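You operate a simulated robot arm through the tools that you are given. There is no shell and no other tool.

You run a simulated robot arm. Do the job below in one go: nothing can be reset, and whatever is moved stays where it is left.

JOB
Wipe the green box's dusty patch, then stick the heavy label on it.
Fine: use the wiping pad and put it back where it stood. What is to be rubbed or washed off counts as gone when no trace of it is left.

It is judged by the outcome, as a careful person would: the job done as asked, and still so three seconds after it is handed in. It fails if anything else is knocked over, pushed out of place, dropped, spilled or broken.

ROBOT AND FRAMES
A 6-joint arm with a two-finger parallel gripper, fixed in place. Base frame: the origin is on the floor under the middle of its stand, x ahead of it, y to its left, z up. Readings come in m, rad, newtons and seconds.
With the tool pointing down near the work surface it reaches from about 0.26 to 0.68 m from the base axis. Its first joint turns from -1.152 to 1.152 rad. Payload 2.9 kg.
The tool frame sits at the grasp point between the pads (the TCP): z along the fingers, y along the line on which they close. The tips reach 0.03 m beyond it. The gripper opens to 0.11 m. The fingers are 0.02 m wide and 0.01 m thick; the gripper's body (0.048 by 0.112 m) begins 0.055 m behind the TCP.
Orientation is that of the tool frame in the base frame, as [roll, pitch, yaw] about the fixed x, y, z axes, in that order (R = Rz(yaw) Ry(pitch) Rx(roll)). With the fingers straight down and closing along the base's y, the tool's x points along the base's -x, its y along +y and its z along -z.

CONTROLS
- The arm moves only by the tool arm_command. Its argument "moves" is a list of rows, each a list of 7 numbers: the opening in per cent of the stroke, from 0 (shut) to 100 (fully open), then the shift along the tool's x, y, z in units of 500 mm (1.0 is 500 mm), then the turn, a rotation vector about the tool's x, y, z in units of 90 degrees (1.0 is 90 degrees). In form: [[jaw, x, y, z, wx, wy, wz], ...]. A call has 1 to 20 rows; each row is the pose to reach, as a shift and turn from the pose commanded when the call began, along the tool's axes at that moment. A call with a number of a shift or a turn outside -1 to 1 is refused whole. Each row takes 0.2 s and may step no farther than 0.05 m and 0.15 rad from the row before; otherwise, or with a gripper value out of range, the whole call is refused. A pose out of reach is approached as far as the arm can. The call stops where the force on the tool passes 90 N (or 10 N more than at its start, if that is more) or the arm is blocked; 0.2 s more then pass. The fingers move at their own pace (about 0.108 m/s each) and stop on an object; they squeeze with about 36 N. The grip force told is the motor's: it shows also when the fingers shut on nothing. Time passes only in rows, and 0.2 s behind the last, so rows that repeat a pose let the fingers close. The reply holds the time, the measured pose of the TCP, the force on the tool along the base axes, the opening and the grip force, in the units named above and with some noise, with the torque about the TCP (base axes, N m) and any sound that the robot's microphone picked up.
- Cameras (640 x 400 px; columns grow to the right, rows downward): "scene" is fixed at [0.0994, 0.4562, 1.3905]; the picture's right is [-0.49, -0.87, 0.00], its down [-0.45, 0.25, -0.85] and it looks along [0.75, -0.42, -0.52] (base axes); focal length 301 px, centre (320, 200). "wrist" rides on the gripper at [0.072, 0.017, -0.103] in the tool frame; the picture's right is [-0.23, 0.97, 0.00], its down [-0.76, -0.18, -0.62] and it looks along [-0.61, -0.14, 0.78] (tool axes); focal length 222 px, centre (320, 200). There is no depth. A picture from a camera that has moved, and an enlarged one, comes with that camera's place and axes in the base frame and with its lens.
- snapshot(camera): a new picture of that camera. The clock stands still meanwhile.
- close_up(camera, box): a new picture of the part [left, top, right, bottom] of that camera's present view, enlarged. The clock stands still meanwhile.
- job_done(): hands the job in; it is judged then, once.

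Places have to be worked out from the pictures, the camera data and where the tool is seen. Open the gripper and draw the arm clear of the work before you hand the job in, unless the task says otherwise.

The tools are called after "Emit:" by a JSON object that holds its "method" and its "body". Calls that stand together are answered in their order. arm_command: Moves the arm, as the interface text tells. Its arguments: {"type":"object","properties":{"moves":{"type":"array","items":{"type":"array","items":{"type":"number"}}}},"required":["moves"]} The other tools are called the same way: snapshot (camera) takes a picture; close_up (camera, box) takes an enlarged picture of a part of a camera's view; job_done () hands the job in.

At the start:

```text
t: 0.0
tool_pos: [0.3831, 0.1991, 1.1775]
orientation: [3.141, 0.0, -3.14]
contact_force: [-0.2, -0.5, 0.3]
torque: [0.03, -0.02, 0.01]
gripper_width: 0.1103
finger_force: 0.0
```

scene: 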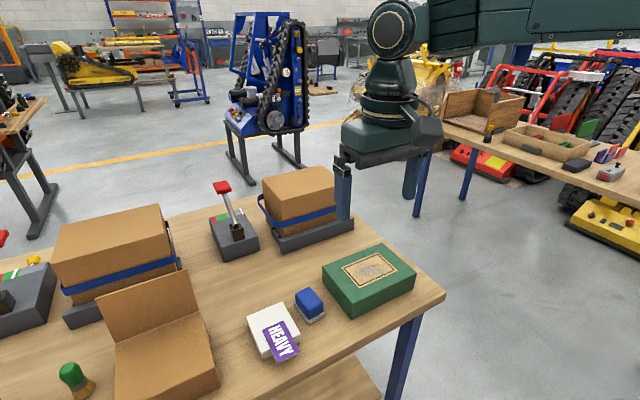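
wrist: 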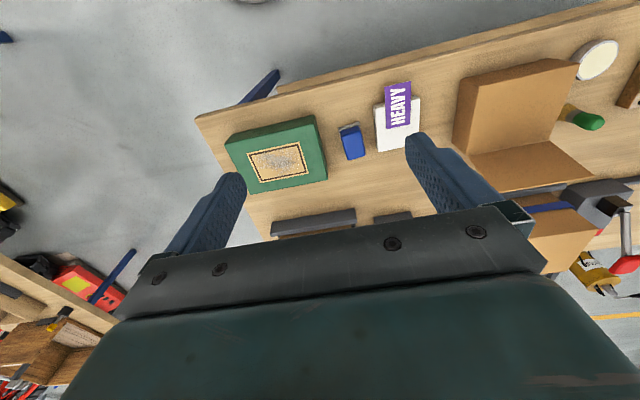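

I can see a green box with a framed dusty patch, a blue wiping pad and a purple HEAVY label sticking out of a white block. I'll take enlarged pictures to measure them.

Emit:
{"method": "close_up", "body": {"camera": "scene", "box": [220, 220, 460, 370]}}

Emit:
{"method": "close_up", "body": {"camera": "wrist", "box": [190, 60, 450, 222]}}

```text
2.67 times, centred on (340, 295) of scene
camera zoom: at [0.0994, 0.4562, 1.3905], right [-0.49, -0.87, 0.0], down [-0.45, 0.25, -0.85], along [0.75, -0.42, -0.52], focal length 802 px, centre (267, -53)
```

zoom: 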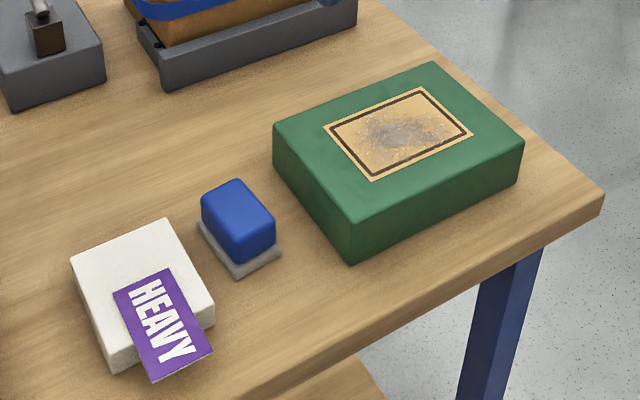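

```text
2.46 times, centred on (320, 141) of wrist
camera zoom: at [0.3113, 0.2165, 1.2805], right [0.23, 0.97, 0.0], down [0.76, -0.18, 0.62], along [0.61, -0.14, -0.78], focal length 547 px, centre (320, 345)
```

zoom: 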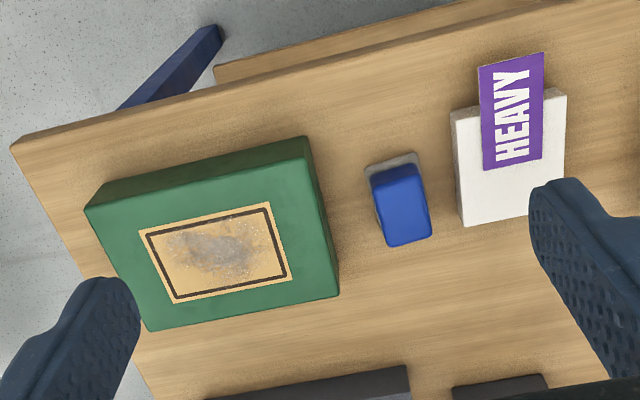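

The frame on the green box triangulates to about x 0.498–0.576, y 0.00–0.125, z 0.83. The table top is at about z 0.775. The pad is near (0.54, 0.235) and the label lies at about x 0.44–0.526, y 0.31–0.36, z 0.80. I'll lower the arm partway over the pad to look closer.

Emit:
{"method": "arm_command", "body": {"moves": [[100, -0.039, 0.014, 0.071, 0, 0, 0], [100, -0.078, 0.029, 0.142, 0, 0, 0], [85, -0.116, 0.043, 0.213, 0, 0, 0], [70, -0.155, 0.058, 0.284, 0, 0, 0], [70, -0.194, 0.072, 0.355, 0, 0, 0], [70, -0.194, 0.072, 0.355, 0, 0, 0]]}}

Emit:
{"method": "snapshot", "body": {"camera": "wrist"}}

Emit:
{"method": "snapshot", "body": {"camera": "scene"}}

```text
t: 1.4
tool_pos: [0.4823, 0.2372, 0.9981]
orientation: [-3.141, 0.0, -3.141]
contact_force: [0.4, 0.3, -0.4]
torque: [0.0, -0.02, -0.03]
gripper_width: 0.0768
finger_force: 0.1
```

```text
taken
camera wrist: at [0.4108, 0.2555, 1.1014], right [0.23, 0.97, 0.0], down [0.76, -0.18, 0.62], along [0.61, -0.14, -0.78], focal length 222 px, centre (320, 200)
```

wrist: 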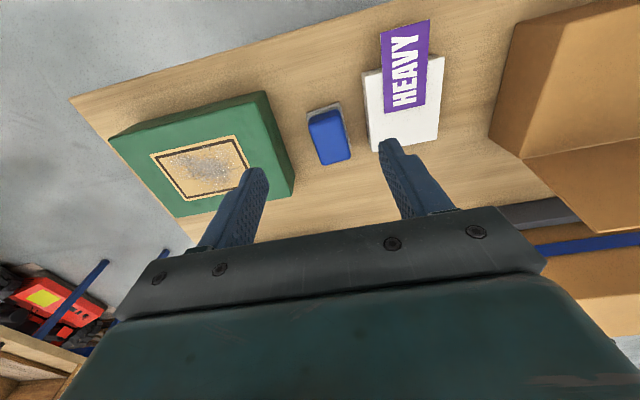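

```text
taken
```

scene: 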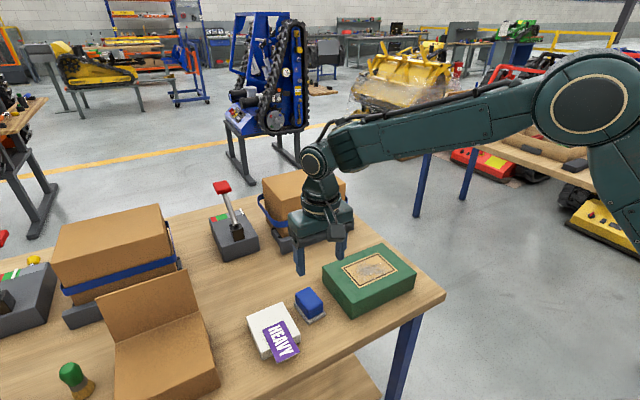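

I'll enlarge the pad and the label from this closer wrist view to fix their sizes and heights.

Emit:
{"method": "close_up", "body": {"camera": "wrist", "box": [280, 80, 376, 140]}}

Emit:
{"method": "close_up", "body": {"camera": "wrist", "box": [340, 0, 468, 160]}}

Emit:
{"method": "close_up", "body": {"camera": "scene", "box": [276, 278, 346, 328]}}

Emit:
{"method": "close_up", "body": {"camera": "scene", "box": [240, 295, 312, 367]}}

```text
6.67 times, centred on (328, 110) of wrist
camera zoom: at [0.4108, 0.2555, 1.1014], right [0.23, 0.97, 0.0], down [0.76, -0.18, 0.62], along [0.61, -0.14, -0.78], focal length 1481 px, centre (267, 800)
```

zoom: 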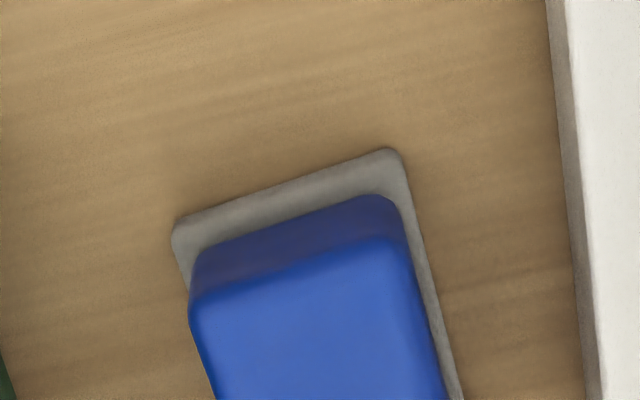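

```text
2.50 times, centred on (404, 80) of wrist
camera zoom: at [0.4108, 0.2555, 1.1014], right [0.23, 0.97, 0.0], down [0.76, -0.18, 0.62], along [0.61, -0.14, -0.78], focal length 555 px, centre (110, 500)
```

zoom: 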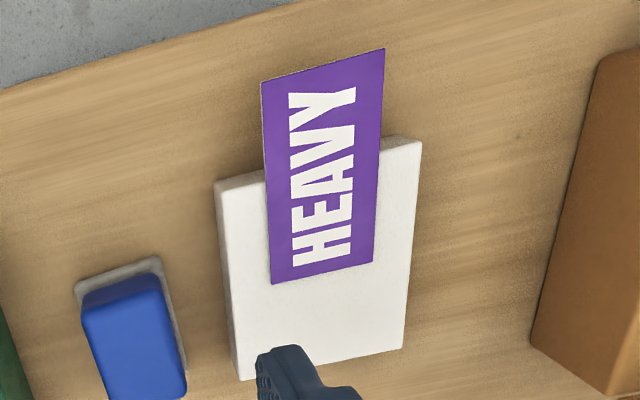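

```text
8.00 times, centred on (311, 303) of scene
camera zoom: at [0.0994, 0.4562, 1.3905], right [-0.49, -0.87, 0.0], down [-0.45, 0.25, -0.85], along [0.75, -0.42, -0.52], focal length 2406 px, centre (392, -624)
```

zoom: 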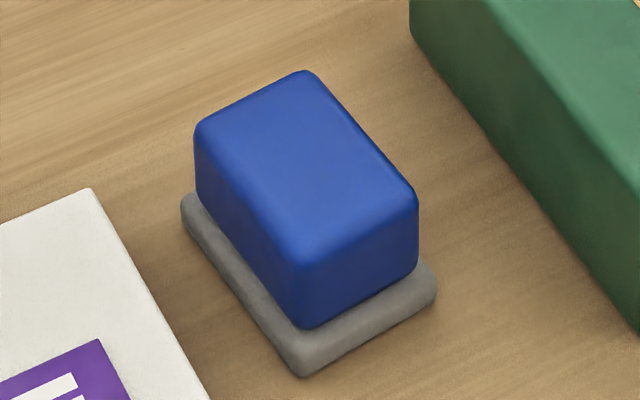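

```text
5.56 times, centred on (276, 331) of scene
camera zoom: at [0.0994, 0.4562, 1.3905], right [-0.49, -0.87, 0.0], down [-0.45, 0.25, -0.85], along [0.75, -0.42, -0.52], focal length 1671 px, centre (564, -528)
```

zoom: 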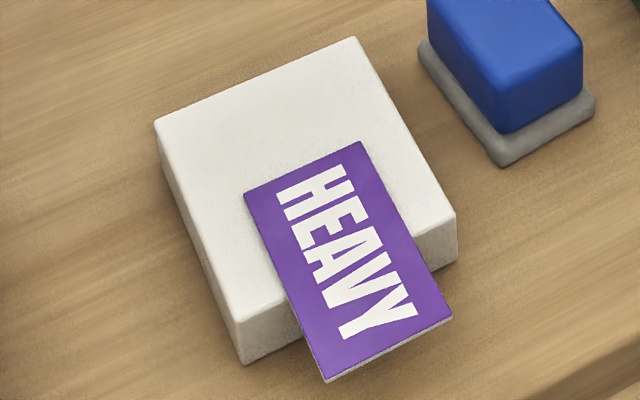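

The pad is a blue grip block on a slightly wider grey felt base, roughly 0.05 × 0.07 m, standing parallel to the table. Its top is at about z 0.82. I'll go to a hover right above it and check alignment.

Emit:
{"method": "arm_command", "body": {"moves": [[70, -0.04, 0.001, 0.067, 0, 0, 0], [70, -0.08, 0.002, 0.134, 0, 0, 0], [70, -0.12, 0.002, 0.2, 0, 0, 0], [70, -0.12, 0.002, 0.2, 0, 0, 0]]}}

Emit:
{"method": "snapshot", "body": {"camera": "wrist"}}

Emit:
{"method": "close_up", "body": {"camera": "scene", "box": [250, 220, 410, 320]}}

```text
t: 2.4
tool_pos: [0.5382, 0.2389, 0.899]
orientation: [-3.141, 0.0, -3.141]
contact_force: [0.0, -0.6, -0.2]
torque: [0.0, 0.02, 0.02]
gripper_width: 0.077
finger_force: 0.1
```

```text
taken
camera wrist: at [0.4658, 0.2555, 1.0022], right [0.23, 0.97, 0.0], down [0.76, -0.18, 0.62], along [0.61, -0.14, -0.78], focal length 222 px, centre (320, 200)
```

wrist: 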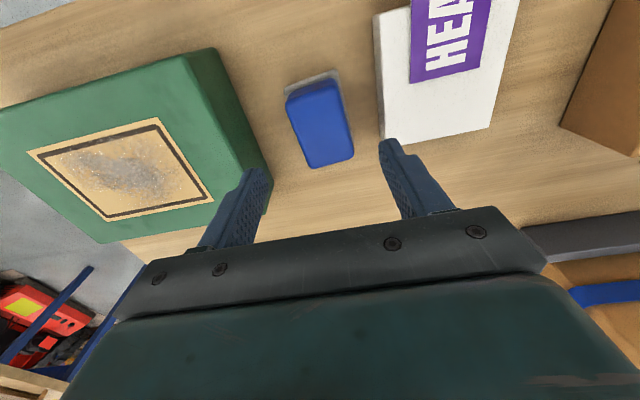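

```text
4.00 times, centred on (330, 270) of scene
camera zoom: at [0.0994, 0.4562, 1.3905], right [-0.49, -0.87, 0.0], down [-0.45, 0.25, -0.85], along [0.75, -0.42, -0.52], focal length 1203 px, centre (280, -80)
```

zoom: 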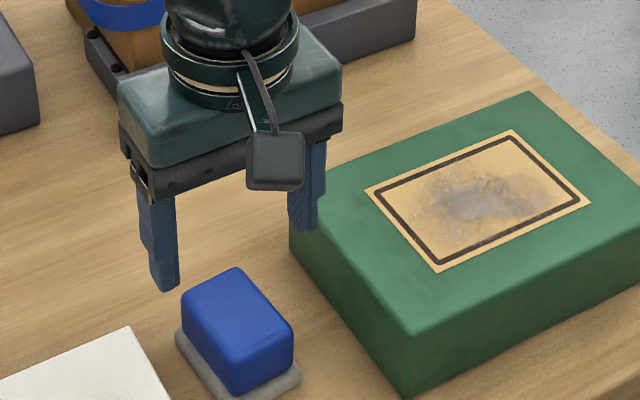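

The fingertips straddle the pad. Its centre sits about 6 mm toward −x and 3 mm toward +y of the TCP, so I'll correct for that and descend so the fingers reach down the blue block, still open.

Emit:
{"method": "arm_command", "body": {"moves": [[70, 0.012, 0.006, 0.0, 0, 0, 0], [70, 0.012, 0.006, 0.05, 0, 0, 0], [70, 0.012, 0.006, 0.1, 0, 0, 0], [70, 0.012, 0.006, 0.14, 0, 0, 0], [70, 0.012, 0.006, 0.14, 0, 0, 0]]}}

Emit:
{"method": "snapshot", "body": {"camera": "wrist"}}

Emit:
{"method": "close_up", "body": {"camera": "scene", "box": [250, 240, 378, 320]}}

```text
t: 3.6
tool_pos: [0.5331, 0.2402, 0.8287]
orientation: [-3.141, 0.0, -3.142]
contact_force: [-0.8, -0.4, 0.6]
torque: [-0.03, 0.02, 0.0]
gripper_width: 0.077
finger_force: 0.1
```

```text
taken
camera wrist: at [0.461, 0.2569, 0.9311], right [0.23, 0.97, 0.0], down [0.76, -0.18, 0.62], along [0.61, -0.14, -0.78], focal length 222 px, centre (320, 200)
```

wrist: 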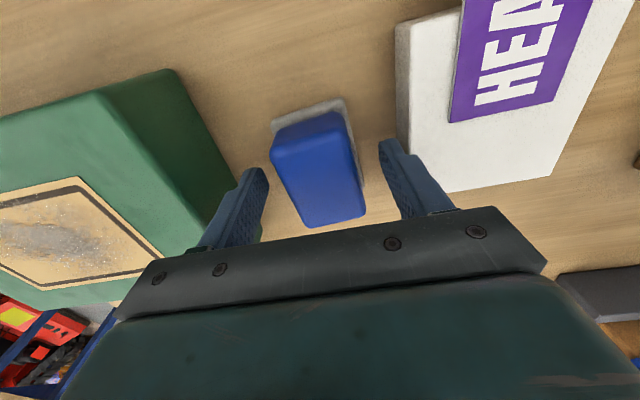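

```text
5.00 times, centred on (314, 280) of scene
camera zoom: at [0.0994, 0.4562, 1.3905], right [-0.49, -0.87, 0.0], down [-0.45, 0.25, -0.85], along [0.75, -0.42, -0.52], focal length 1504 px, centre (350, -200)
```

zoom: 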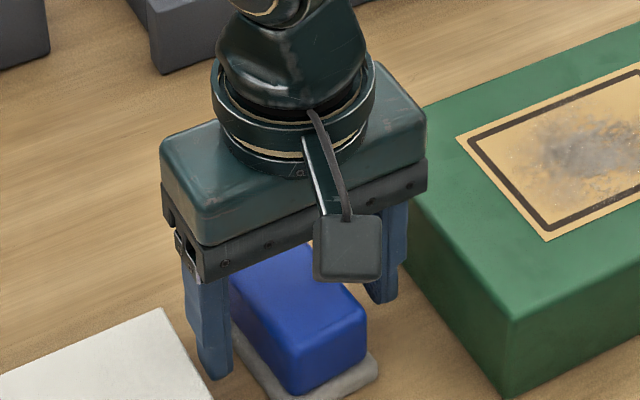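

The fingers flank the blue block evenly and nothing is touching. I'll go 6 mm lower and close on it.

Emit:
{"method": "arm_command", "body": {"moves": [[70, 0, 0, 0.012, 0, 0, 0], [70, 0, 0, 0.012, 0, 0, 0], [30, 0, 0, 0.012, 0, 0, 0], [10, 0, 0, 0.012, 0, 0, 0], [10, 0, 0, 0.012, 0, 0, 0], [10, 0, 0, 0.012, 0, 0, 0]]}}

Emit:
{"method": "snapshot", "body": {"camera": "wrist"}}

```text
t: 5.0
tool_pos: [0.5321, 0.2407, 0.8221]
orientation: [3.141, 0.001, 3.141]
contact_force: [-0.4, 0.4, 0.1]
torque: [-0.02, -0.02, -0.02]
gripper_width: 0.0435
finger_force: 35.8
```

```text
taken
camera wrist: at [0.4608, 0.2573, 0.9256], right [0.23, 0.97, 0.0], down [0.76, -0.18, 0.62], along [0.61, -0.14, -0.78], focal length 222 px, centre (320, 200)
```

wrist: 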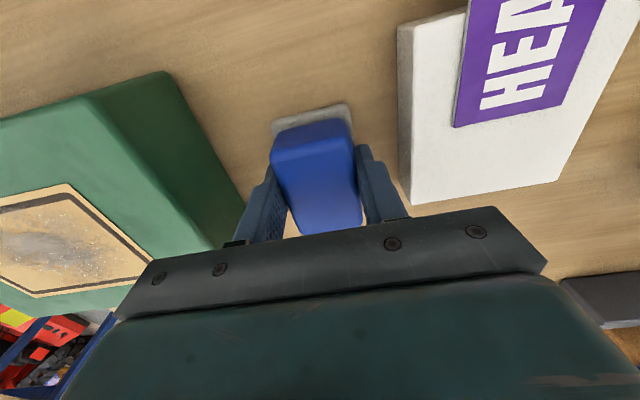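

Gripped: the width is 43.5 mm and the force 36 N. I'll remember this pose for the return and lift straight up 0.10 m.

Emit:
{"method": "arm_command", "body": {"moves": [[10, 0, 0, -0.05, 0, 0, 0], [10, 0, 0, -0.1, 0, 0, 0], [10, 0, 0, -0.15, 0, 0, 0], [10, 0, 0, -0.2, 0, 0, 0], [10, 0, 0, -0.2, 0, 0, 0]]}}

Emit:
{"method": "snapshot", "body": {"camera": "wrist"}}

Emit:
{"method": "close_up", "body": {"camera": "scene", "box": [250, 200, 442, 320]}}

```text
t: 6.2
tool_pos: [0.5342, 0.2377, 0.9232]
orientation: [-3.139, -0.001, -3.14]
contact_force: [-0.5, -0.3, -0.6]
torque: [-0.04, -0.04, 0.0]
gripper_width: 0.0434
finger_force: 36.4
```

```text
taken
camera wrist: at [0.4622, 0.2539, 1.026], right [0.23, 0.97, 0.0], down [0.76, -0.18, 0.62], along [0.61, -0.14, -0.78], focal length 222 px, centre (320, 200)
```

wrist: 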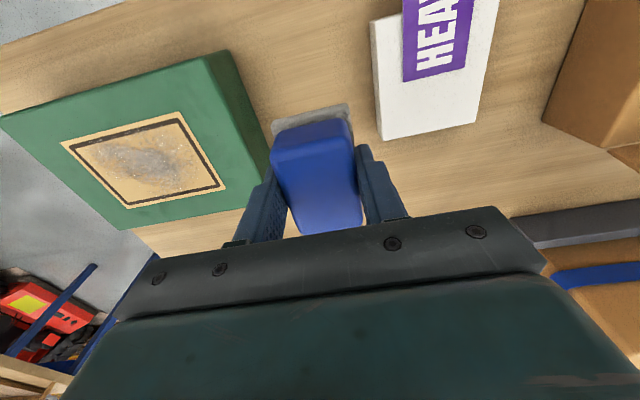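

```text
3.33 times, centred on (346, 260) of scene
camera zoom: at [0.0994, 0.4562, 1.3905], right [-0.49, -0.87, 0.0], down [-0.45, 0.25, -0.85], along [0.75, -0.42, -0.52], focal length 1002 px, centre (233, 0)
```

zoom: 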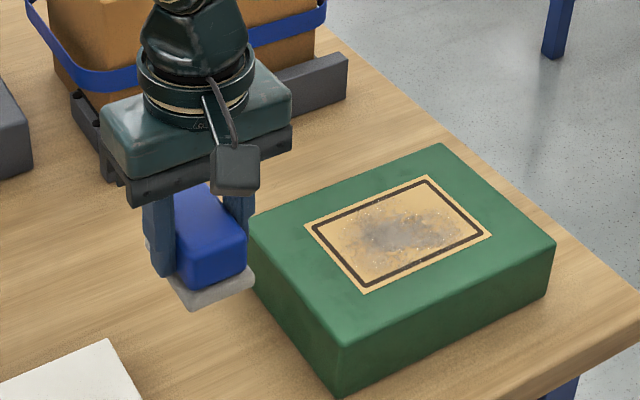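

The pad came up cleanly with the felt base. The frame centre works out to about (0.535, 0.064), so I'll move over it and come down to about 1 cm above the box top.

Emit:
{"method": "arm_command", "body": {"moves": [[10, -0.002, -0.09, 0, 0, 0, 0], [10, -0.004, -0.18, 0, 0, 0, 0], [10, -0.006, -0.27, 0, 0, 0, 0], [10, -0.006, -0.352, 0, 0, 0, 0], [10, -0.006, -0.352, 0.04, 0, 0, 0], [10, -0.006, -0.352, 0.07, 0, 0, 0], [10, -0.006, -0.352, 0.07, 0, 0, 0]]}}

Emit:
{"method": "close_up", "body": {"camera": "scene", "box": [290, 200, 450, 320]}}

Emit:
{"method": "snapshot", "body": {"camera": "wrist"}}

```text
t: 7.8
tool_pos: [0.5351, 0.0645, 0.8884]
orientation: [-3.141, -0.001, 3.141]
contact_force: [-0.1, -0.1, -0.6]
torque: [-0.02, 0.0, 0.0]
gripper_width: 0.0436
finger_force: 35.6
```

```text
3.33 times, centred on (370, 260) of scene
camera zoom: at [0.0994, 0.4562, 1.3905], right [-0.49, -0.87, 0.0], down [-0.45, 0.25, -0.85], along [0.75, -0.42, -0.52], focal length 1002 px, centre (153, 0)
```

zoom: 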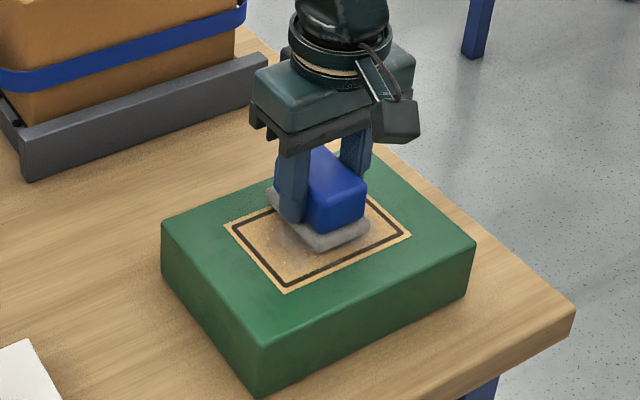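

```text
taken
camera wrist: at [0.4642, 0.0815, 0.9911], right [0.23, 0.97, 0.0], down [0.76, -0.18, 0.62], along [0.61, -0.14, -0.78], focal length 222 px, centre (320, 200)
```

wrist: 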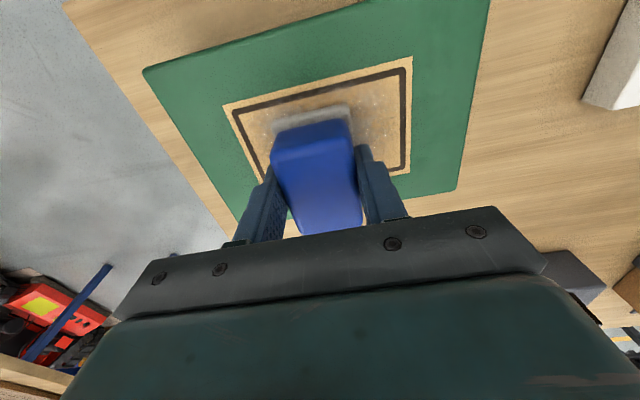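

The pad hovers over the middle of the framed patch. I'll lower in 2 mm steps to find contact.

Emit:
{"method": "arm_command", "body": {"moves": [[10, 0, 0, 0.004, 0, 0, 0], [10, 0, 0, 0.008, 0, 0, 0], [10, 0, 0, 0.012, 0, 0, 0], [10, 0, 0, 0.016, 0, 0, 0], [10, 0, 0, 0.016, 0, 0, 0]]}}

```text
t: 9.0
tool_pos: [0.5391, 0.0648, 0.8827]
orientation: [-3.14, 0.002, -3.141]
contact_force: [-7.7, -2.2, 22.6]
torque: [-0.09, 0.62, 0.01]
gripper_width: 0.0432
finger_force: 36.3
```

Contact is made, with about 23 N upward. I'll ease off about 1 mm and do a first back-and-forth stroke along y.

Emit:
{"method": "arm_command", "body": {"moves": [[10, 0, 0, -0.002, 0, 0, 0], [10, 0, 0.03, -0.002, 0, 0, 0], [10, 0, 0.06, -0.002, 0, 0, 0], [10, 0, 0.09, -0.002, 0, 0, 0], [10, 0, 0.06, -0.002, 0, 0, 0], [10, 0, 0.03, -0.002, 0, 0, 0], [10, 0, 0, -0.002, 0, 0, 0], [10, 0, -0.03, -0.002, 0, 0, 0], [10, 0, -0.06, -0.002, 0, 0, 0], [10, 0, -0.09, -0.002, 0, 0, 0], [10, 0, -0.09, -0.002, 0, 0, 0]]}}

Emit:
{"method": "close_up", "body": {"camera": "scene", "box": [290, 200, 450, 320]}}

Emit:
{"method": "snapshot", "body": {"camera": "wrist"}}

```text
t: 11.4
tool_pos: [0.5351, 0.0198, 0.8817]
orientation: [3.141, 0.001, 3.14]
contact_force: [0.1, 8.2, 19.6]
torque: [0.21, 0.07, -0.03]
gripper_width: 0.0435
finger_force: 36.0
```

```text
3.33 times, centred on (370, 260) of scene
camera zoom: at [0.0991, 0.4564, 1.3904], right [-0.49, -0.87, 0.0], down [-0.45, 0.25, -0.86], along [0.75, -0.42, -0.52], focal length 1002 px, centre (153, 0)
```

zoom: 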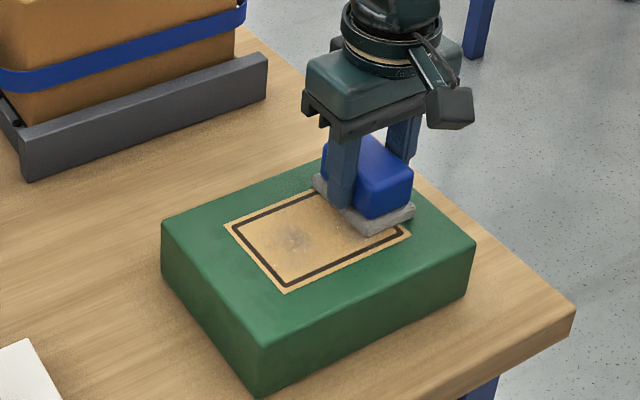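

```text
taken
camera wrist: at [0.4633, 0.0359, 0.985], right [0.23, 0.97, 0.0], down [0.76, -0.18, 0.62], along [0.61, -0.14, -0.78], focal length 222 px, centre (320, 200)
```

wrist: 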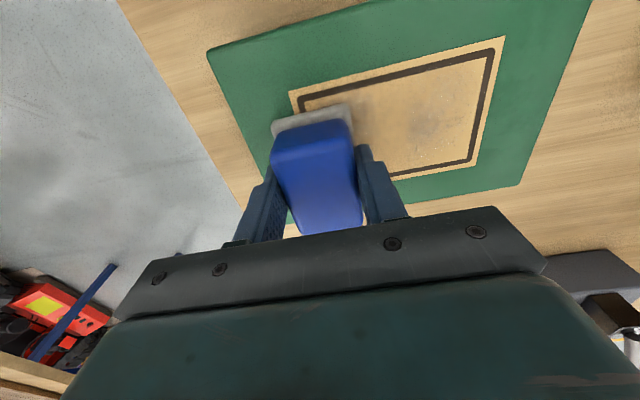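

The dust is fading and the box hasn't moved. I'll continue with strokes offset ±10 mm in x.

Emit:
{"method": "arm_command", "body": {"moves": [[10, -0.02, 0, 0, 0, 0, 0], [10, -0.02, 0.03, 0, 0, 0, 0], [10, -0.02, 0.06, 0, 0, 0, 0], [10, -0.02, 0.09, 0, 0, 0, 0], [10, -0.02, 0.12, 0, 0, 0, 0], [10, -0.02, 0.15, 0, 0, 0, 0], [10, -0.02, 0.18, 0, 0, 0, 0], [10, 0.02, 0.18, 0, 0, 0, 0], [10, 0.02, 0.15, 0, 0, 0, 0], [10, 0.02, 0.12, 0, 0, 0, 0], [10, 0.02, 0.09, 0, 0, 0, 0], [10, 0.02, 0.06, 0, 0, 0, 0], [10, 0.02, 0.03, 0, 0, 0, 0], [10, 0.02, 0, 0, 0, 0, 0], [10, 0, 0, 0, 0, 0, 0], [10, 0, 0.03, 0, 0, 0, 0], [10, 0, 0.06, 0, 0, 0, 0], [10, 0, 0.09, 0, 0, 0, 0], [10, 0, 0.12, 0, 0, 0, 0], [10, 0, 0.15, 0, 0, 0, 0]]}}

Emit:
{"method": "close_up", "body": {"camera": "scene", "box": [290, 200, 450, 320]}}

Emit:
{"method": "snapshot", "body": {"camera": "wrist"}}

```text
t: 15.6
tool_pos: [0.5363, 0.0951, 0.8837]
orientation: [3.141, 0.001, -3.141]
contact_force: [-0.2, 0.2, -0.6]
torque: [0.04, -0.02, 0.04]
gripper_width: 0.0436
finger_force: 36.2
```

```text
3.33 times, centred on (370, 260) of scene
camera zoom: at [0.0995, 0.4562, 1.3905], right [-0.49, -0.87, 0.0], down [-0.45, 0.25, -0.85], along [0.75, -0.42, -0.52], focal length 1002 px, centre (153, 0)
```

zoom: 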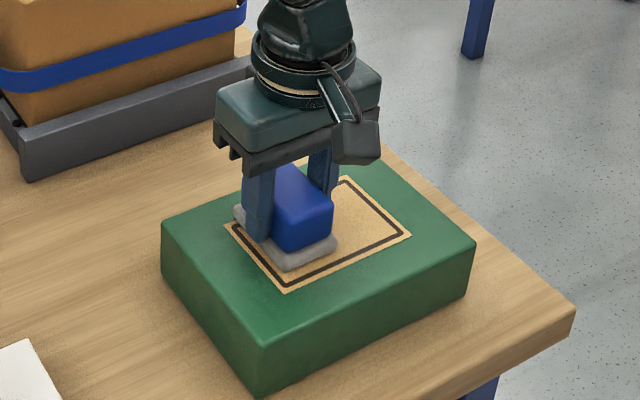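

```text
taken
camera wrist: at [0.4644, 0.1116, 0.9861], right [0.23, 0.97, 0.0], down [0.76, -0.18, 0.62], along [0.61, -0.14, -0.78], focal length 222 px, centre (320, 200)
```

wrist: 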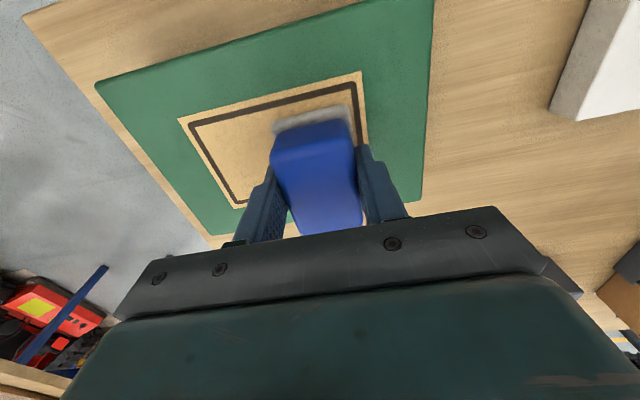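

The force is near zero at this point, so the pad may have slipped up a little in the grip. I'll lift and move aside to look for remaining traces.

Emit:
{"method": "arm_command", "body": {"moves": [[10, 0, 0, -0.05, 0, 0, 0], [10, 0, 0.05, -0.08, 0, 0, 0], [10, 0, 0.12, -0.1, 0, 0, 0], [10, 0, 0.19, -0.1, 0, 0, 0], [10, 0, 0.19, -0.1, 0, 0, 0]]}}

Emit:
{"method": "close_up", "body": {"camera": "scene", "box": [310, 230, 430, 305]}}

Emit:
{"method": "close_up", "body": {"camera": "wrist", "box": [0, 80, 260, 240]}}

Emit:
{"method": "snapshot", "body": {"camera": "wrist"}}

```text
t: 16.8
tool_pos: [0.536, 0.1922, 0.9305]
orientation: [3.141, 0.001, 3.141]
contact_force: [0.3, 0.0, -0.1]
torque: [-0.01, 0.0, -0.03]
gripper_width: 0.0437
finger_force: 35.9
```

```text
5.33 times, centred on (370, 268) of scene
camera zoom: at [0.0994, 0.4563, 1.3905], right [-0.49, -0.87, 0.0], down [-0.45, 0.25, -0.85], along [0.75, -0.42, -0.52], focal length 1604 px, centre (53, -160)
```

zoom: 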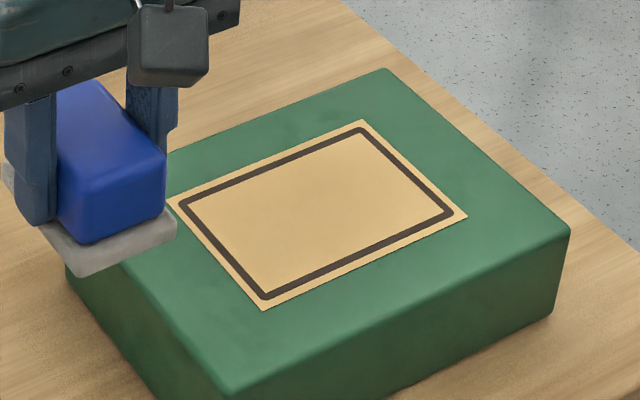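

```text
2.46 times, centred on (130, 160) of wrist
camera zoom: at [0.4648, 0.2087, 1.0344], right [0.23, 0.97, 0.0], down [0.76, -0.18, 0.62], along [0.61, -0.14, -0.78], focal length 547 px, centre (788, 298)
```

zoom: 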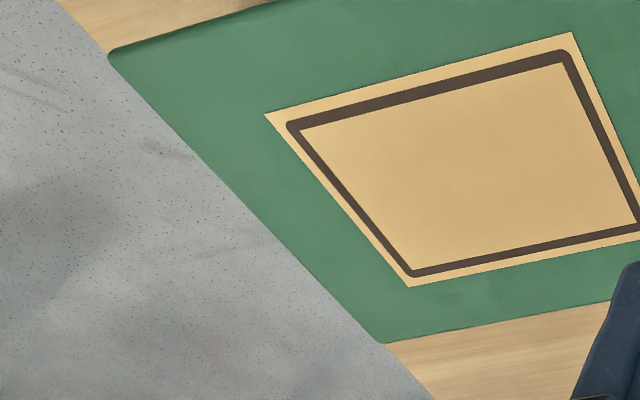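

```text
taken
camera wrist: at [0.4648, 0.2087, 1.0344], right [0.23, 0.97, 0.0], down [0.76, -0.18, 0.62], along [0.61, -0.14, -0.78], focal length 222 px, centre (320, 200)
```

wrist: 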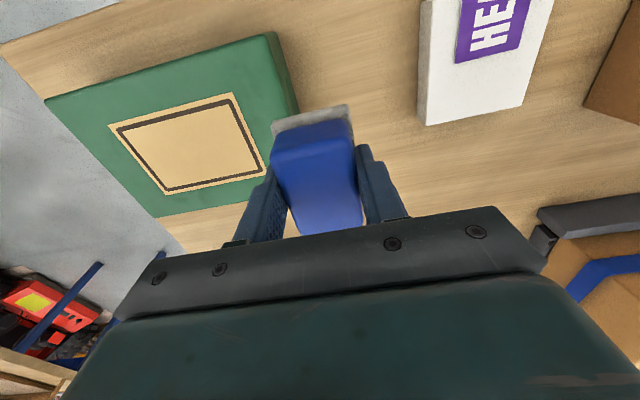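

The patch looks clean. I'll zoom in further to be sure that no trace is left before putting the pad back.

Emit:
{"method": "close_up", "body": {"camera": "scene", "box": [338, 248, 402, 292]}}

Emit:
{"method": "close_up", "body": {"camera": "wrist", "box": [100, 85, 270, 200]}}

```text
9.09 times, centred on (370, 270) of scene
camera zoom: at [0.0994, 0.4563, 1.3905], right [-0.49, -0.87, 0.0], down [-0.45, 0.25, -0.85], along [0.75, -0.42, -0.52], focal length 2734 px, centre (-134, -436)
```

zoom: 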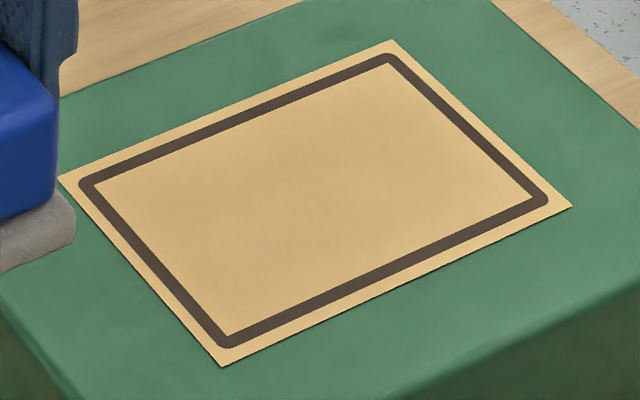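

```text
3.48 times, centred on (185, 142) of wrist
camera zoom: at [0.4648, 0.2087, 1.0344], right [0.23, 0.97, 0.0], down [0.76, -0.18, 0.62], along [0.61, -0.14, -0.78], focal length 773 px, centre (790, 400)
```

zoom: 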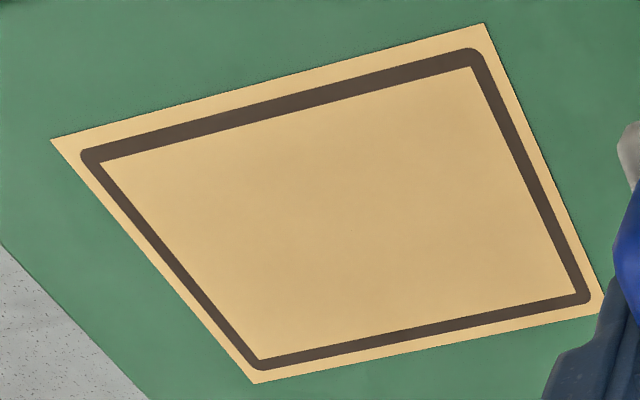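

Both views show the patch fully clean. I'll now carry the pad back over its original spot and descend to just above the table.

Emit:
{"method": "arm_command", "body": {"moves": [[10, 0.003, 0.051, 0, 0, 0, 0], [10, 0.006, 0.102, 0, 0, 0, 0], [10, 0.006, 0.102, 0.05, 0, 0, 0], [10, 0.006, 0.102, 0.1, 0, 0, 0], [10, 0.006, 0.102, 0.15, 0, 0, 0], [10, 0.006, 0.102, 0.19, 0, 0, 0], [10, 0.006, 0.102, 0.204, 0, 0, 0], [10, 0.006, 0.102, 0.21, 0, 0, 0], [10, 0.006, 0.102, 0.214, 0, 0, 0], [10, 0.006, 0.102, 0.214, 0, 0, 0]]}}

Emit:
{"method": "close_up", "body": {"camera": "scene", "box": [250, 240, 378, 320]}}

```text
t: 19.0
tool_pos: [0.5334, 0.2404, 0.8261]
orientation: [-3.142, -0.001, -3.142]
contact_force: [-0.4, 0.3, -0.7]
torque: [0.05, -0.02, -0.02]
gripper_width: 0.0435
finger_force: 35.9
```

```text
5.00 times, centred on (314, 280) of scene
camera zoom: at [0.0994, 0.4562, 1.3905], right [-0.49, -0.87, 0.0], down [-0.45, 0.25, -0.85], along [0.75, -0.42, -0.52], focal length 1504 px, centre (350, -200)
```

zoom: 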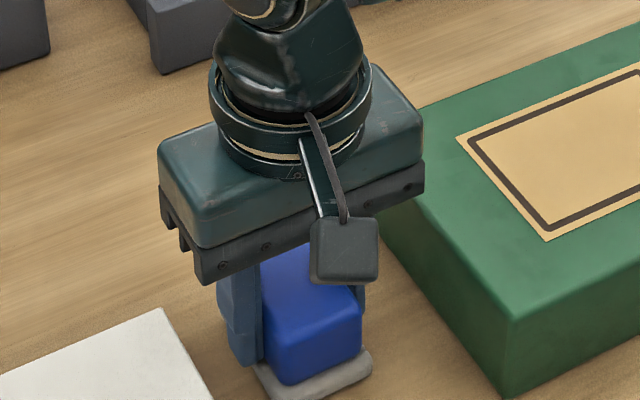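

No contact yet, about 1 mm above the height where I picked it up. I'll lower in small steps until the pad rests on the table.

Emit:
{"method": "arm_command", "body": {"moves": [[10, 0, 0, 0.002, 0, 0, 0], [10, 0, 0, 0.003, 0, 0, 0], [10, 0, 0, 0.003, 0, 0, 0]]}}

```text
t: 19.8
tool_pos: [0.5353, 0.24, 0.8237]
orientation: [-3.141, -0.001, 3.142]
contact_force: [0.5, 0.9, -1.0]
torque: [0.01, 0.04, -0.01]
gripper_width: 0.043
finger_force: 35.9
```

No upward force yet. I'll go down another millimetre or two, checking the force.

Emit:
{"method": "arm_command", "body": {"moves": [[10, 0, 0, 0.002, 0, 0, 0], [10, 0, 0, 0.003, 0, 0, 0], [10, 0, 0, 0.003, 0, 0, 0]]}}

```text
t: 20.6
tool_pos: [0.5344, 0.2405, 0.8209]
orientation: [3.141, 0.0, -3.141]
contact_force: [0.7, 0.6, 0.5]
torque: [-0.05, 0.02, -0.01]
gripper_width: 0.0434
finger_force: 35.6
```

Emit:
{"method": "arm_command", "body": {"moves": [[10, 0, 0, 0.002, 0, 0, 0], [10, 0, 0, 0.002, 0, 0, 0]]}}

Emit:
{"method": "close_up", "body": {"camera": "scene", "box": [286, 280, 342, 320]}}

```text
t: 21.2
tool_pos: [0.5345, 0.2406, 0.8228]
orientation: [-3.142, 0.001, -3.14]
contact_force: [-7.3, -0.7, 16.2]
torque: [-0.1, 0.43, -0.01]
gripper_width: 0.0434
finger_force: 35.9
```

```text
10.00 times, centred on (314, 300) of scene
camera zoom: at [0.099, 0.4561, 1.3906], right [-0.49, -0.87, 0.0], down [-0.45, 0.25, -0.86], along [0.75, -0.42, -0.52], focal length 3007 px, centre (380, -800)
```

zoom: 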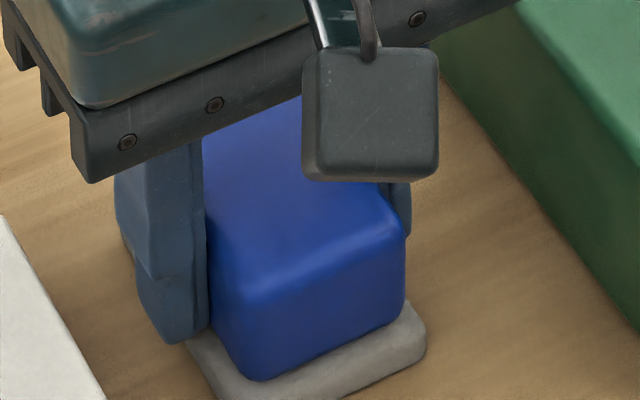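

The pad is resting on the table, with about 16 N upward. I'll ease up 1 mm, open the fingers gently and rise straight up.

Emit:
{"method": "arm_command", "body": {"moves": [[10, 0, 0, -0.002, 0, 0, 0], [10, 0, 0, -0.002, 0, 0, 0], [62, 0, 0, -0.002, 0, 0, 0], [62, 0, 0, -0.002, 0, 0, 0], [62, 0, 0, -0.002, 0, 0, 0], [62, 0, 0, -0.04, 0, 0, 0], [62, 0, 0, -0.1, 0, 0, 0], [62, 0, 0, -0.17, 0, 0, 0], [62, 0, 0, -0.25, 0, 0, 0], [62, 0, 0, -0.25, 0, 0, 0]]}}

Emit:
{"method": "close_up", "body": {"camera": "scene", "box": [276, 278, 346, 328]}}

Emit:
{"method": "snapshot", "body": {"camera": "wrist"}}

```text
t: 23.4
tool_pos: [0.5346, 0.2419, 0.9457]
orientation: [-3.14, -0.001, 3.141]
contact_force: [0.0, -0.9, -0.9]
torque: [0.0, 0.02, 0.02]
gripper_width: 0.0682
finger_force: 0.1
```

```text
8.00 times, centred on (311, 303) of scene
camera zoom: at [0.0994, 0.4562, 1.3905], right [-0.49, -0.87, 0.0], down [-0.45, 0.25, -0.85], along [0.75, -0.42, -0.52], focal length 2406 px, centre (392, -624)
```

zoom: 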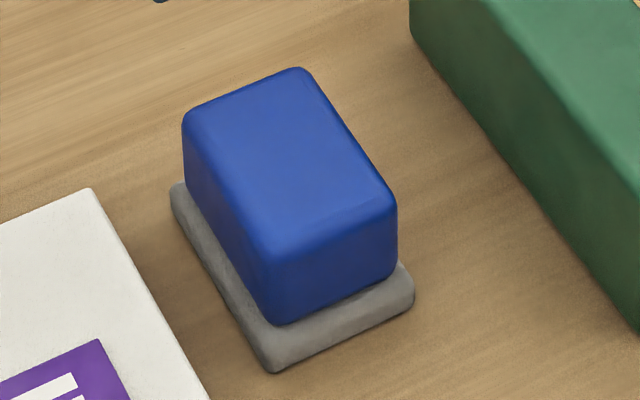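

```text
taken
camera wrist: at [0.4634, 0.2586, 1.0489], right [0.23, 0.97, 0.0], down [0.76, -0.18, 0.62], along [0.61, -0.14, -0.78], focal length 222 px, centre (320, 200)
```

wrist: 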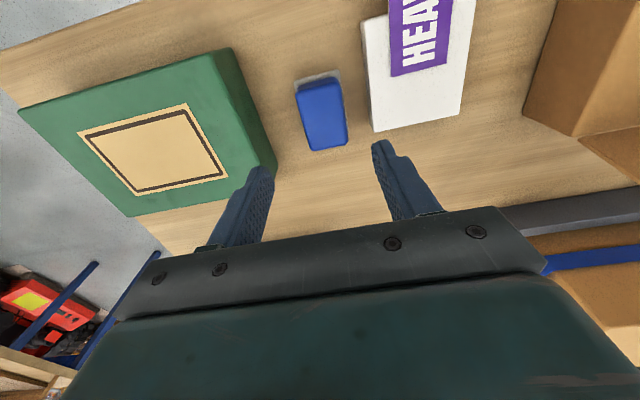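

The pad is back but sits about 5 mm off and turned about 5° from how it stood, because the squeeze aligned it with the fingers. I'll re-grip it and correct that small difference.

Emit:
{"method": "arm_command", "body": {"moves": [[62, 0, 0, 0.08, 0, 0, 0], [62, 0, 0, 0.16, 0, 0, 0], [62, 0, 0, 0.22, 0, 0, 0], [62, 0, 0, 0.246, 0, 0, 0], [62, 0, 0, 0.246, 0, 0, 0], [10, 0, 0, 0.246, 0, 0, 0], [10, 0, 0, 0.246, 0, 0, 0], [10, 0, 0, 0.246, 0, 0, 0], [10, 0, 0, 0.23, 0, 0, 0], [10, 0, 0, 0.216, 0, 0, 0], [10, 0, 0, 0.216, 0, 0, 0]]}}

```text
t: 25.8
tool_pos: [0.5336, 0.2393, 0.8376]
orientation: [-3.141, 0.0, 3.141]
contact_force: [0.4, 0.3, -0.9]
torque: [0.0, 0.04, 0.03]
gripper_width: 0.0436
finger_force: 36.0
```

Gripped and raised 15 mm. I'll turn it about 4.7° counter-clockwise, shift it 3 mm toward −x and 4.5 mm toward −y, and lower it again.

Emit:
{"method": "arm_command", "body": {"moves": [[10, 0.003, -0.005, 0, 0, 0, -0.026], [10, 0.006, -0.009, 0, 0, 0, -0.052], [10, 0.006, -0.009, 0.016, 0, 0, -0.052], [10, 0.006, -0.009, 0.026, 0, 0, -0.052], [10, 0.006, -0.009, 0.03, 0, 0, -0.052], [10, 0.006, -0.009, 0.031, 0, 0, -0.052], [10, 0.006, -0.009, 0.031, 0, 0, -0.052]]}}

Emit:
{"method": "close_up", "body": {"camera": "scene", "box": [276, 278, 346, 328]}}

```text
t: 27.4
tool_pos: [0.531, 0.2358, 0.8239]
orientation: [-3.141, 0.0, -3.06]
contact_force: [0.4, -0.5, -1.1]
torque: [-0.01, -0.01, 0.01]
gripper_width: 0.0432
finger_force: 35.7
```

```text
8.00 times, centred on (311, 303) of scene
camera zoom: at [0.0994, 0.4562, 1.3905], right [-0.49, -0.87, 0.0], down [-0.45, 0.25, -0.85], along [0.75, -0.42, -0.52], focal length 2406 px, centre (392, -624)
```

zoom: 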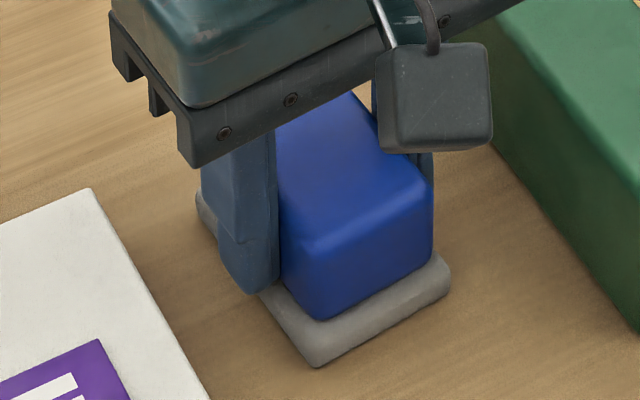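

The turn is right, but it's about 4 mm too far to the picture's right, so I'll shift back by (+2, +3.5) mm and lower another millimetre.

Emit:
{"method": "arm_command", "body": {"moves": [[10, -0.004, 0.007, 0, 0, 0, 0], [10, -0.004, 0.007, 0.001, 0, 0, 0], [10, -0.004, 0.007, 0.002, 0, 0, 0], [10, -0.004, 0.007, 0.002, 0, 0, 0]]}}

Emit:
{"method": "close_up", "body": {"camera": "scene", "box": [276, 278, 346, 328]}}

```text
t: 28.4
tool_pos: [0.5331, 0.237, 0.824]
orientation: [3.14, 0.002, -3.059]
contact_force: [-10.5, -5.1, 24.1]
torque: [-0.18, 0.33, 0.0]
gripper_width: 0.0434
finger_force: 35.6
```

```text
8.00 times, centred on (311, 303) of scene
camera zoom: at [0.0988, 0.456, 1.3906], right [-0.49, -0.87, 0.0], down [-0.45, 0.25, -0.86], along [0.75, -0.42, -0.52], focal length 2406 px, centre (392, -624)
```

zoom: 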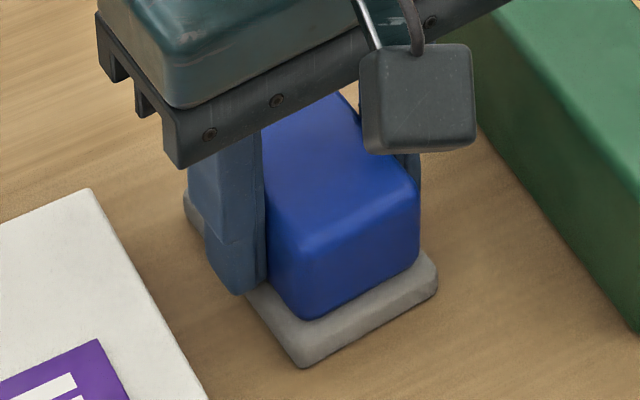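

Turn and sideways position now match. It's about 4 mm too far toward +x, so I'll lift slightly, shift by (−4, +2) mm, set it down, release and rise.

Emit:
{"method": "arm_command", "body": {"moves": [[10, 0, 0, -0.006, 0, 0, 0], [10, 0.008, 0.004, -0.006, 0, 0, 0], [10, 0.008, 0.004, -0.002, 0, 0, 0], [10, 0.008, 0.004, -0.0015, 0, 0, 0], [10, 0.008, 0.004, -0.0015, 0, 0, 0], [62, 0.008, 0.004, -0.0015, 0, 0, 0], [62, 0.008, 0.004, -0.0015, 0, 0, 0], [62, 0.008, 0.004, -0.0015, 0, 0, 0], [62, 0.008, 0.004, -0.04, 0, 0, 0], [62, 0.008, 0.004, -0.1, 0, 0, 0], [62, 0.008, 0.004, -0.17, 0, 0, 0], [62, 0.008, 0.004, -0.25, 0, 0, 0], [62, 0.008, 0.004, -0.25, 0, 0, 0]]}}

Emit:
{"method": "close_up", "body": {"camera": "scene", "box": [276, 278, 346, 328]}}

```text
t: 31.2
tool_pos: [0.5307, 0.2424, 0.9501]
orientation: [3.142, 0.0, -3.06]
contact_force: [0.3, 0.3, 0.1]
torque: [-0.01, 0.04, -0.04]
gripper_width: 0.0683
finger_force: 0.0
```

```text
8.00 times, centred on (311, 303) of scene
camera zoom: at [0.0994, 0.4562, 1.3905], right [-0.49, -0.87, 0.0], down [-0.45, 0.25, -0.85], along [0.75, -0.42, -0.52], focal length 2406 px, centre (392, -624)
```

zoom: 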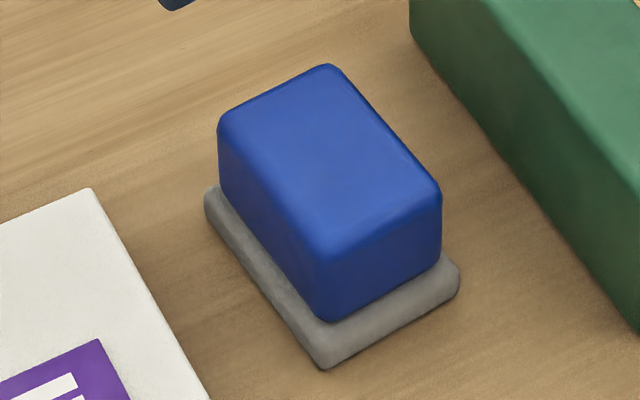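

On release the pad shifted a few millimetres toward −y; it now sits about 8 mm off. I'll check it from the wrist before re-gripping, and open more gradually this time.

Emit:
{"method": "snapshot", "body": {"camera": "wrist"}}

Emit:
{"method": "close_up", "body": {"camera": "scene", "box": [220, 200, 460, 370]}}

```text
taken
camera wrist: at [0.4576, 0.2531, 1.0533], right [0.15, 0.99, 0.0], down [0.77, -0.12, 0.62], along [0.62, -0.09, -0.78], focal length 222 px, centre (320, 200)
```

wrist: 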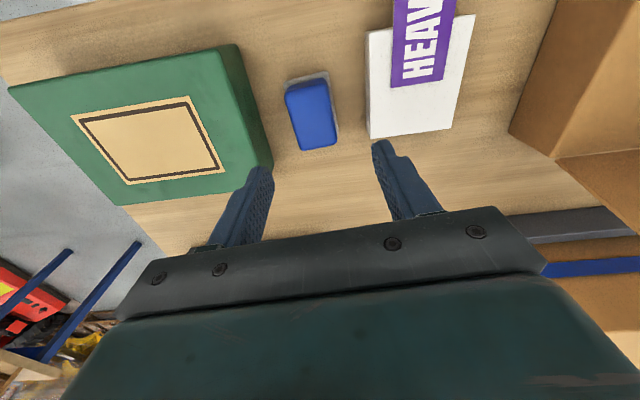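

```text
2.35 times, centred on (340, 285) of scene
camera zoom: at [0.0994, 0.4562, 1.3905], right [-0.49, -0.87, 0.0], down [-0.45, 0.25, -0.85], along [0.75, -0.42, -0.52], focal length 708 px, centre (273, 0)
```

zoom: 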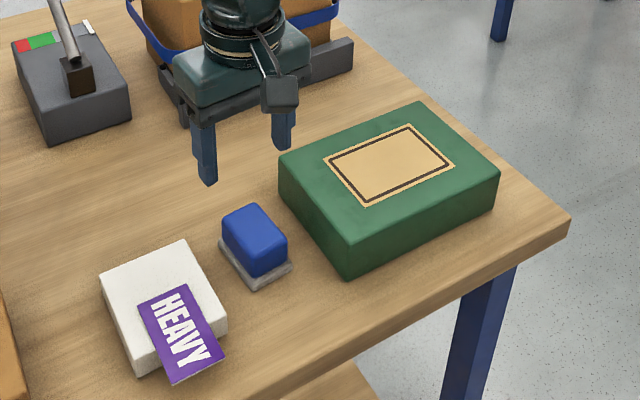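

The pad lies about 9 mm toward −y of the tool centre. I'll shift the tool over it, descend and close on it again.

Emit:
{"method": "arm_command", "body": {"moves": [[66, 0, -0.017, 0, 0, 0, 0], [66, 0, -0.017, 0.08, 0, 0, 0], [66, 0, -0.017, 0.16, 0, 0, 0], [66, 0, -0.017, 0.22, 0, 0, 0], [66, 0, -0.017, 0.246, 0, 0, 0], [66, 0, -0.017, 0.246, 0, 0, 0], [50, 0, -0.017, 0.246, 0, 0, 0], [42, 0, -0.017, 0.246, 0, 0, 0], [36, 0, -0.017, 0.246, 0, 0, 0], [30, 0, -0.017, 0.246, 0, 0, 0], [30, 0, -0.017, 0.246, 0, 0, 0]]}}

Emit:
{"method": "close_up", "body": {"camera": "scene", "box": [276, 278, 346, 328]}}

```text
t: 33.6
tool_pos: [0.5306, 0.2316, 0.8246]
orientation: [3.142, -0.001, -3.061]
contact_force: [0.0, -0.3, 0.1]
torque: [-0.01, 0.0, 0.02]
gripper_width: 0.0435
finger_force: 36.3
```

```text
8.00 times, centred on (311, 303) of scene
camera zoom: at [0.0994, 0.4562, 1.3905], right [-0.49, -0.87, 0.0], down [-0.45, 0.25, -0.85], along [0.75, -0.42, -0.52], focal length 2406 px, centre (392, -624)
```

zoom: 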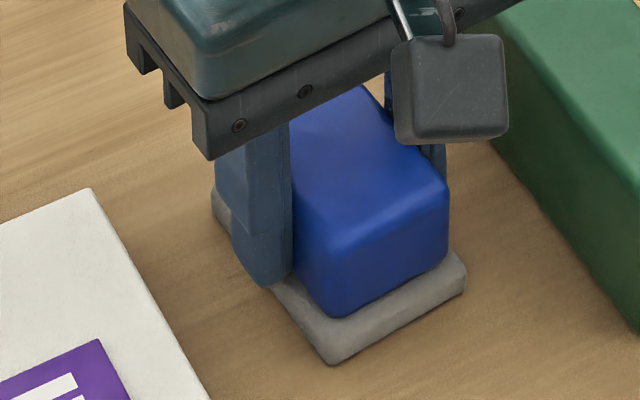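

Gripped, resting on the table. It needs to go about 10 mm toward +y, so I'll lift 3 mm, shift, set it down at the same height and check before releasing.

Emit:
{"method": "arm_command", "body": {"moves": [[30, 0, 0, -0.008, 0, 0, 0], [30, -0.0008, 0.01, -0.008, 0, 0, 0], [30, -0.0016, 0.0196, -0.008, 0, 0, 0], [30, -0.0016, 0.0196, -0.003, 0, 0, 0], [30, -0.0016, 0.0196, 0.0, 0, 0, 0], [30, -0.0016, 0.0196, 0.0, 0, 0, 0]]}}

Emit:
{"method": "close_up", "body": {"camera": "scene", "box": [276, 278, 346, 328]}}

```text
t: 35.0
tool_pos: [0.5297, 0.2418, 0.824]
orientation: [-3.141, 0.001, -3.059]
contact_force: [-2.3, -2.1, 8.2]
torque: [-0.12, 0.2, -0.06]
gripper_width: 0.0435
finger_force: 35.9
```

```text
8.00 times, centred on (311, 303) of scene
camera zoom: at [0.0992, 0.4561, 1.3905], right [-0.49, -0.87, 0.0], down [-0.45, 0.25, -0.85], along [0.75, -0.42, -0.52], focal length 2406 px, centre (392, -624)
```

zoom: 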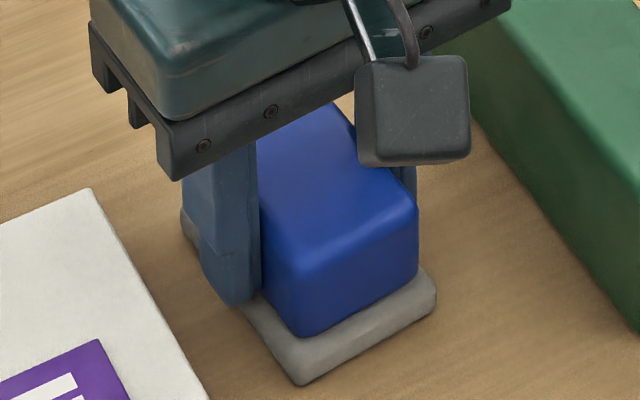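

That's within about 3 mm of the original spot, with light contact. I'll open very gradually so that the fingers let go evenly, then take a look.

Emit:
{"method": "arm_command", "body": {"moves": [[36, 0, 0, 0, 0, 0, 0], [38, 0, 0, 0, 0, 0, 0], [39, 0, 0, 0, 0, 0, 0], [40, 0, 0, 0, 0, 0, 0], [41, 0, 0, 0, 0, 0, 0], [43, 0, 0, 0, 0, 0, 0], [46, 0, 0, 0, 0, 0, 0], [50, 0, 0, 0, 0, 0, 0], [56, 0, 0, 0, 0, 0, 0], [62, 0, 0, 0, 0, 0, 0], [62, 0, 0, 0, 0, 0, 0]]}}

Emit:
{"method": "close_up", "body": {"camera": "scene", "box": [276, 278, 346, 328]}}

Emit:
{"method": "snapshot", "body": {"camera": "wrist"}}

```text
t: 37.4
tool_pos: [0.5304, 0.2427, 0.8234]
orientation: [-3.141, 0.0, -3.058]
contact_force: [0.1, -0.4, -0.6]
torque: [-0.04, -0.01, 0.03]
gripper_width: 0.0683
finger_force: 0.1
```

```text
8.00 times, centred on (311, 303) of scene
camera zoom: at [0.0994, 0.4562, 1.3905], right [-0.49, -0.87, 0.0], down [-0.45, 0.25, -0.85], along [0.75, -0.42, -0.52], focal length 2406 px, centre (392, -624)
```

zoom: 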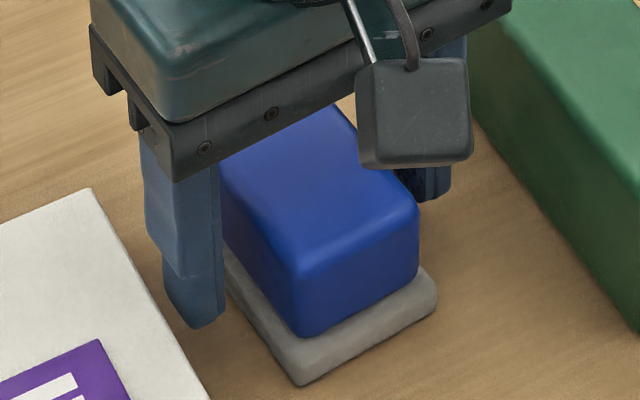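

```text
taken
camera wrist: at [0.4567, 0.2529, 0.9262], right [0.15, 0.99, 0.0], down [0.77, -0.12, 0.62], along [0.62, -0.09, -0.78], focal length 222 px, centre (320, 200)
```

wrist: 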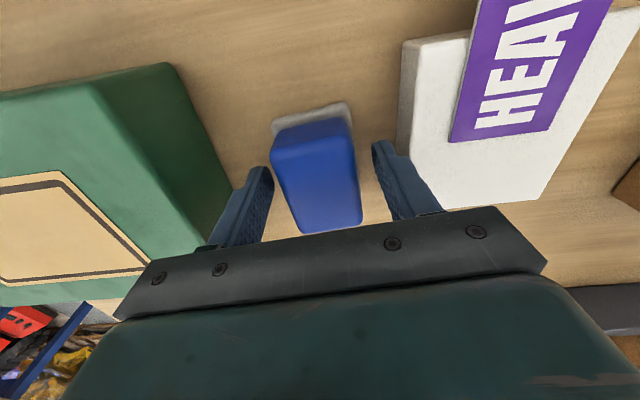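

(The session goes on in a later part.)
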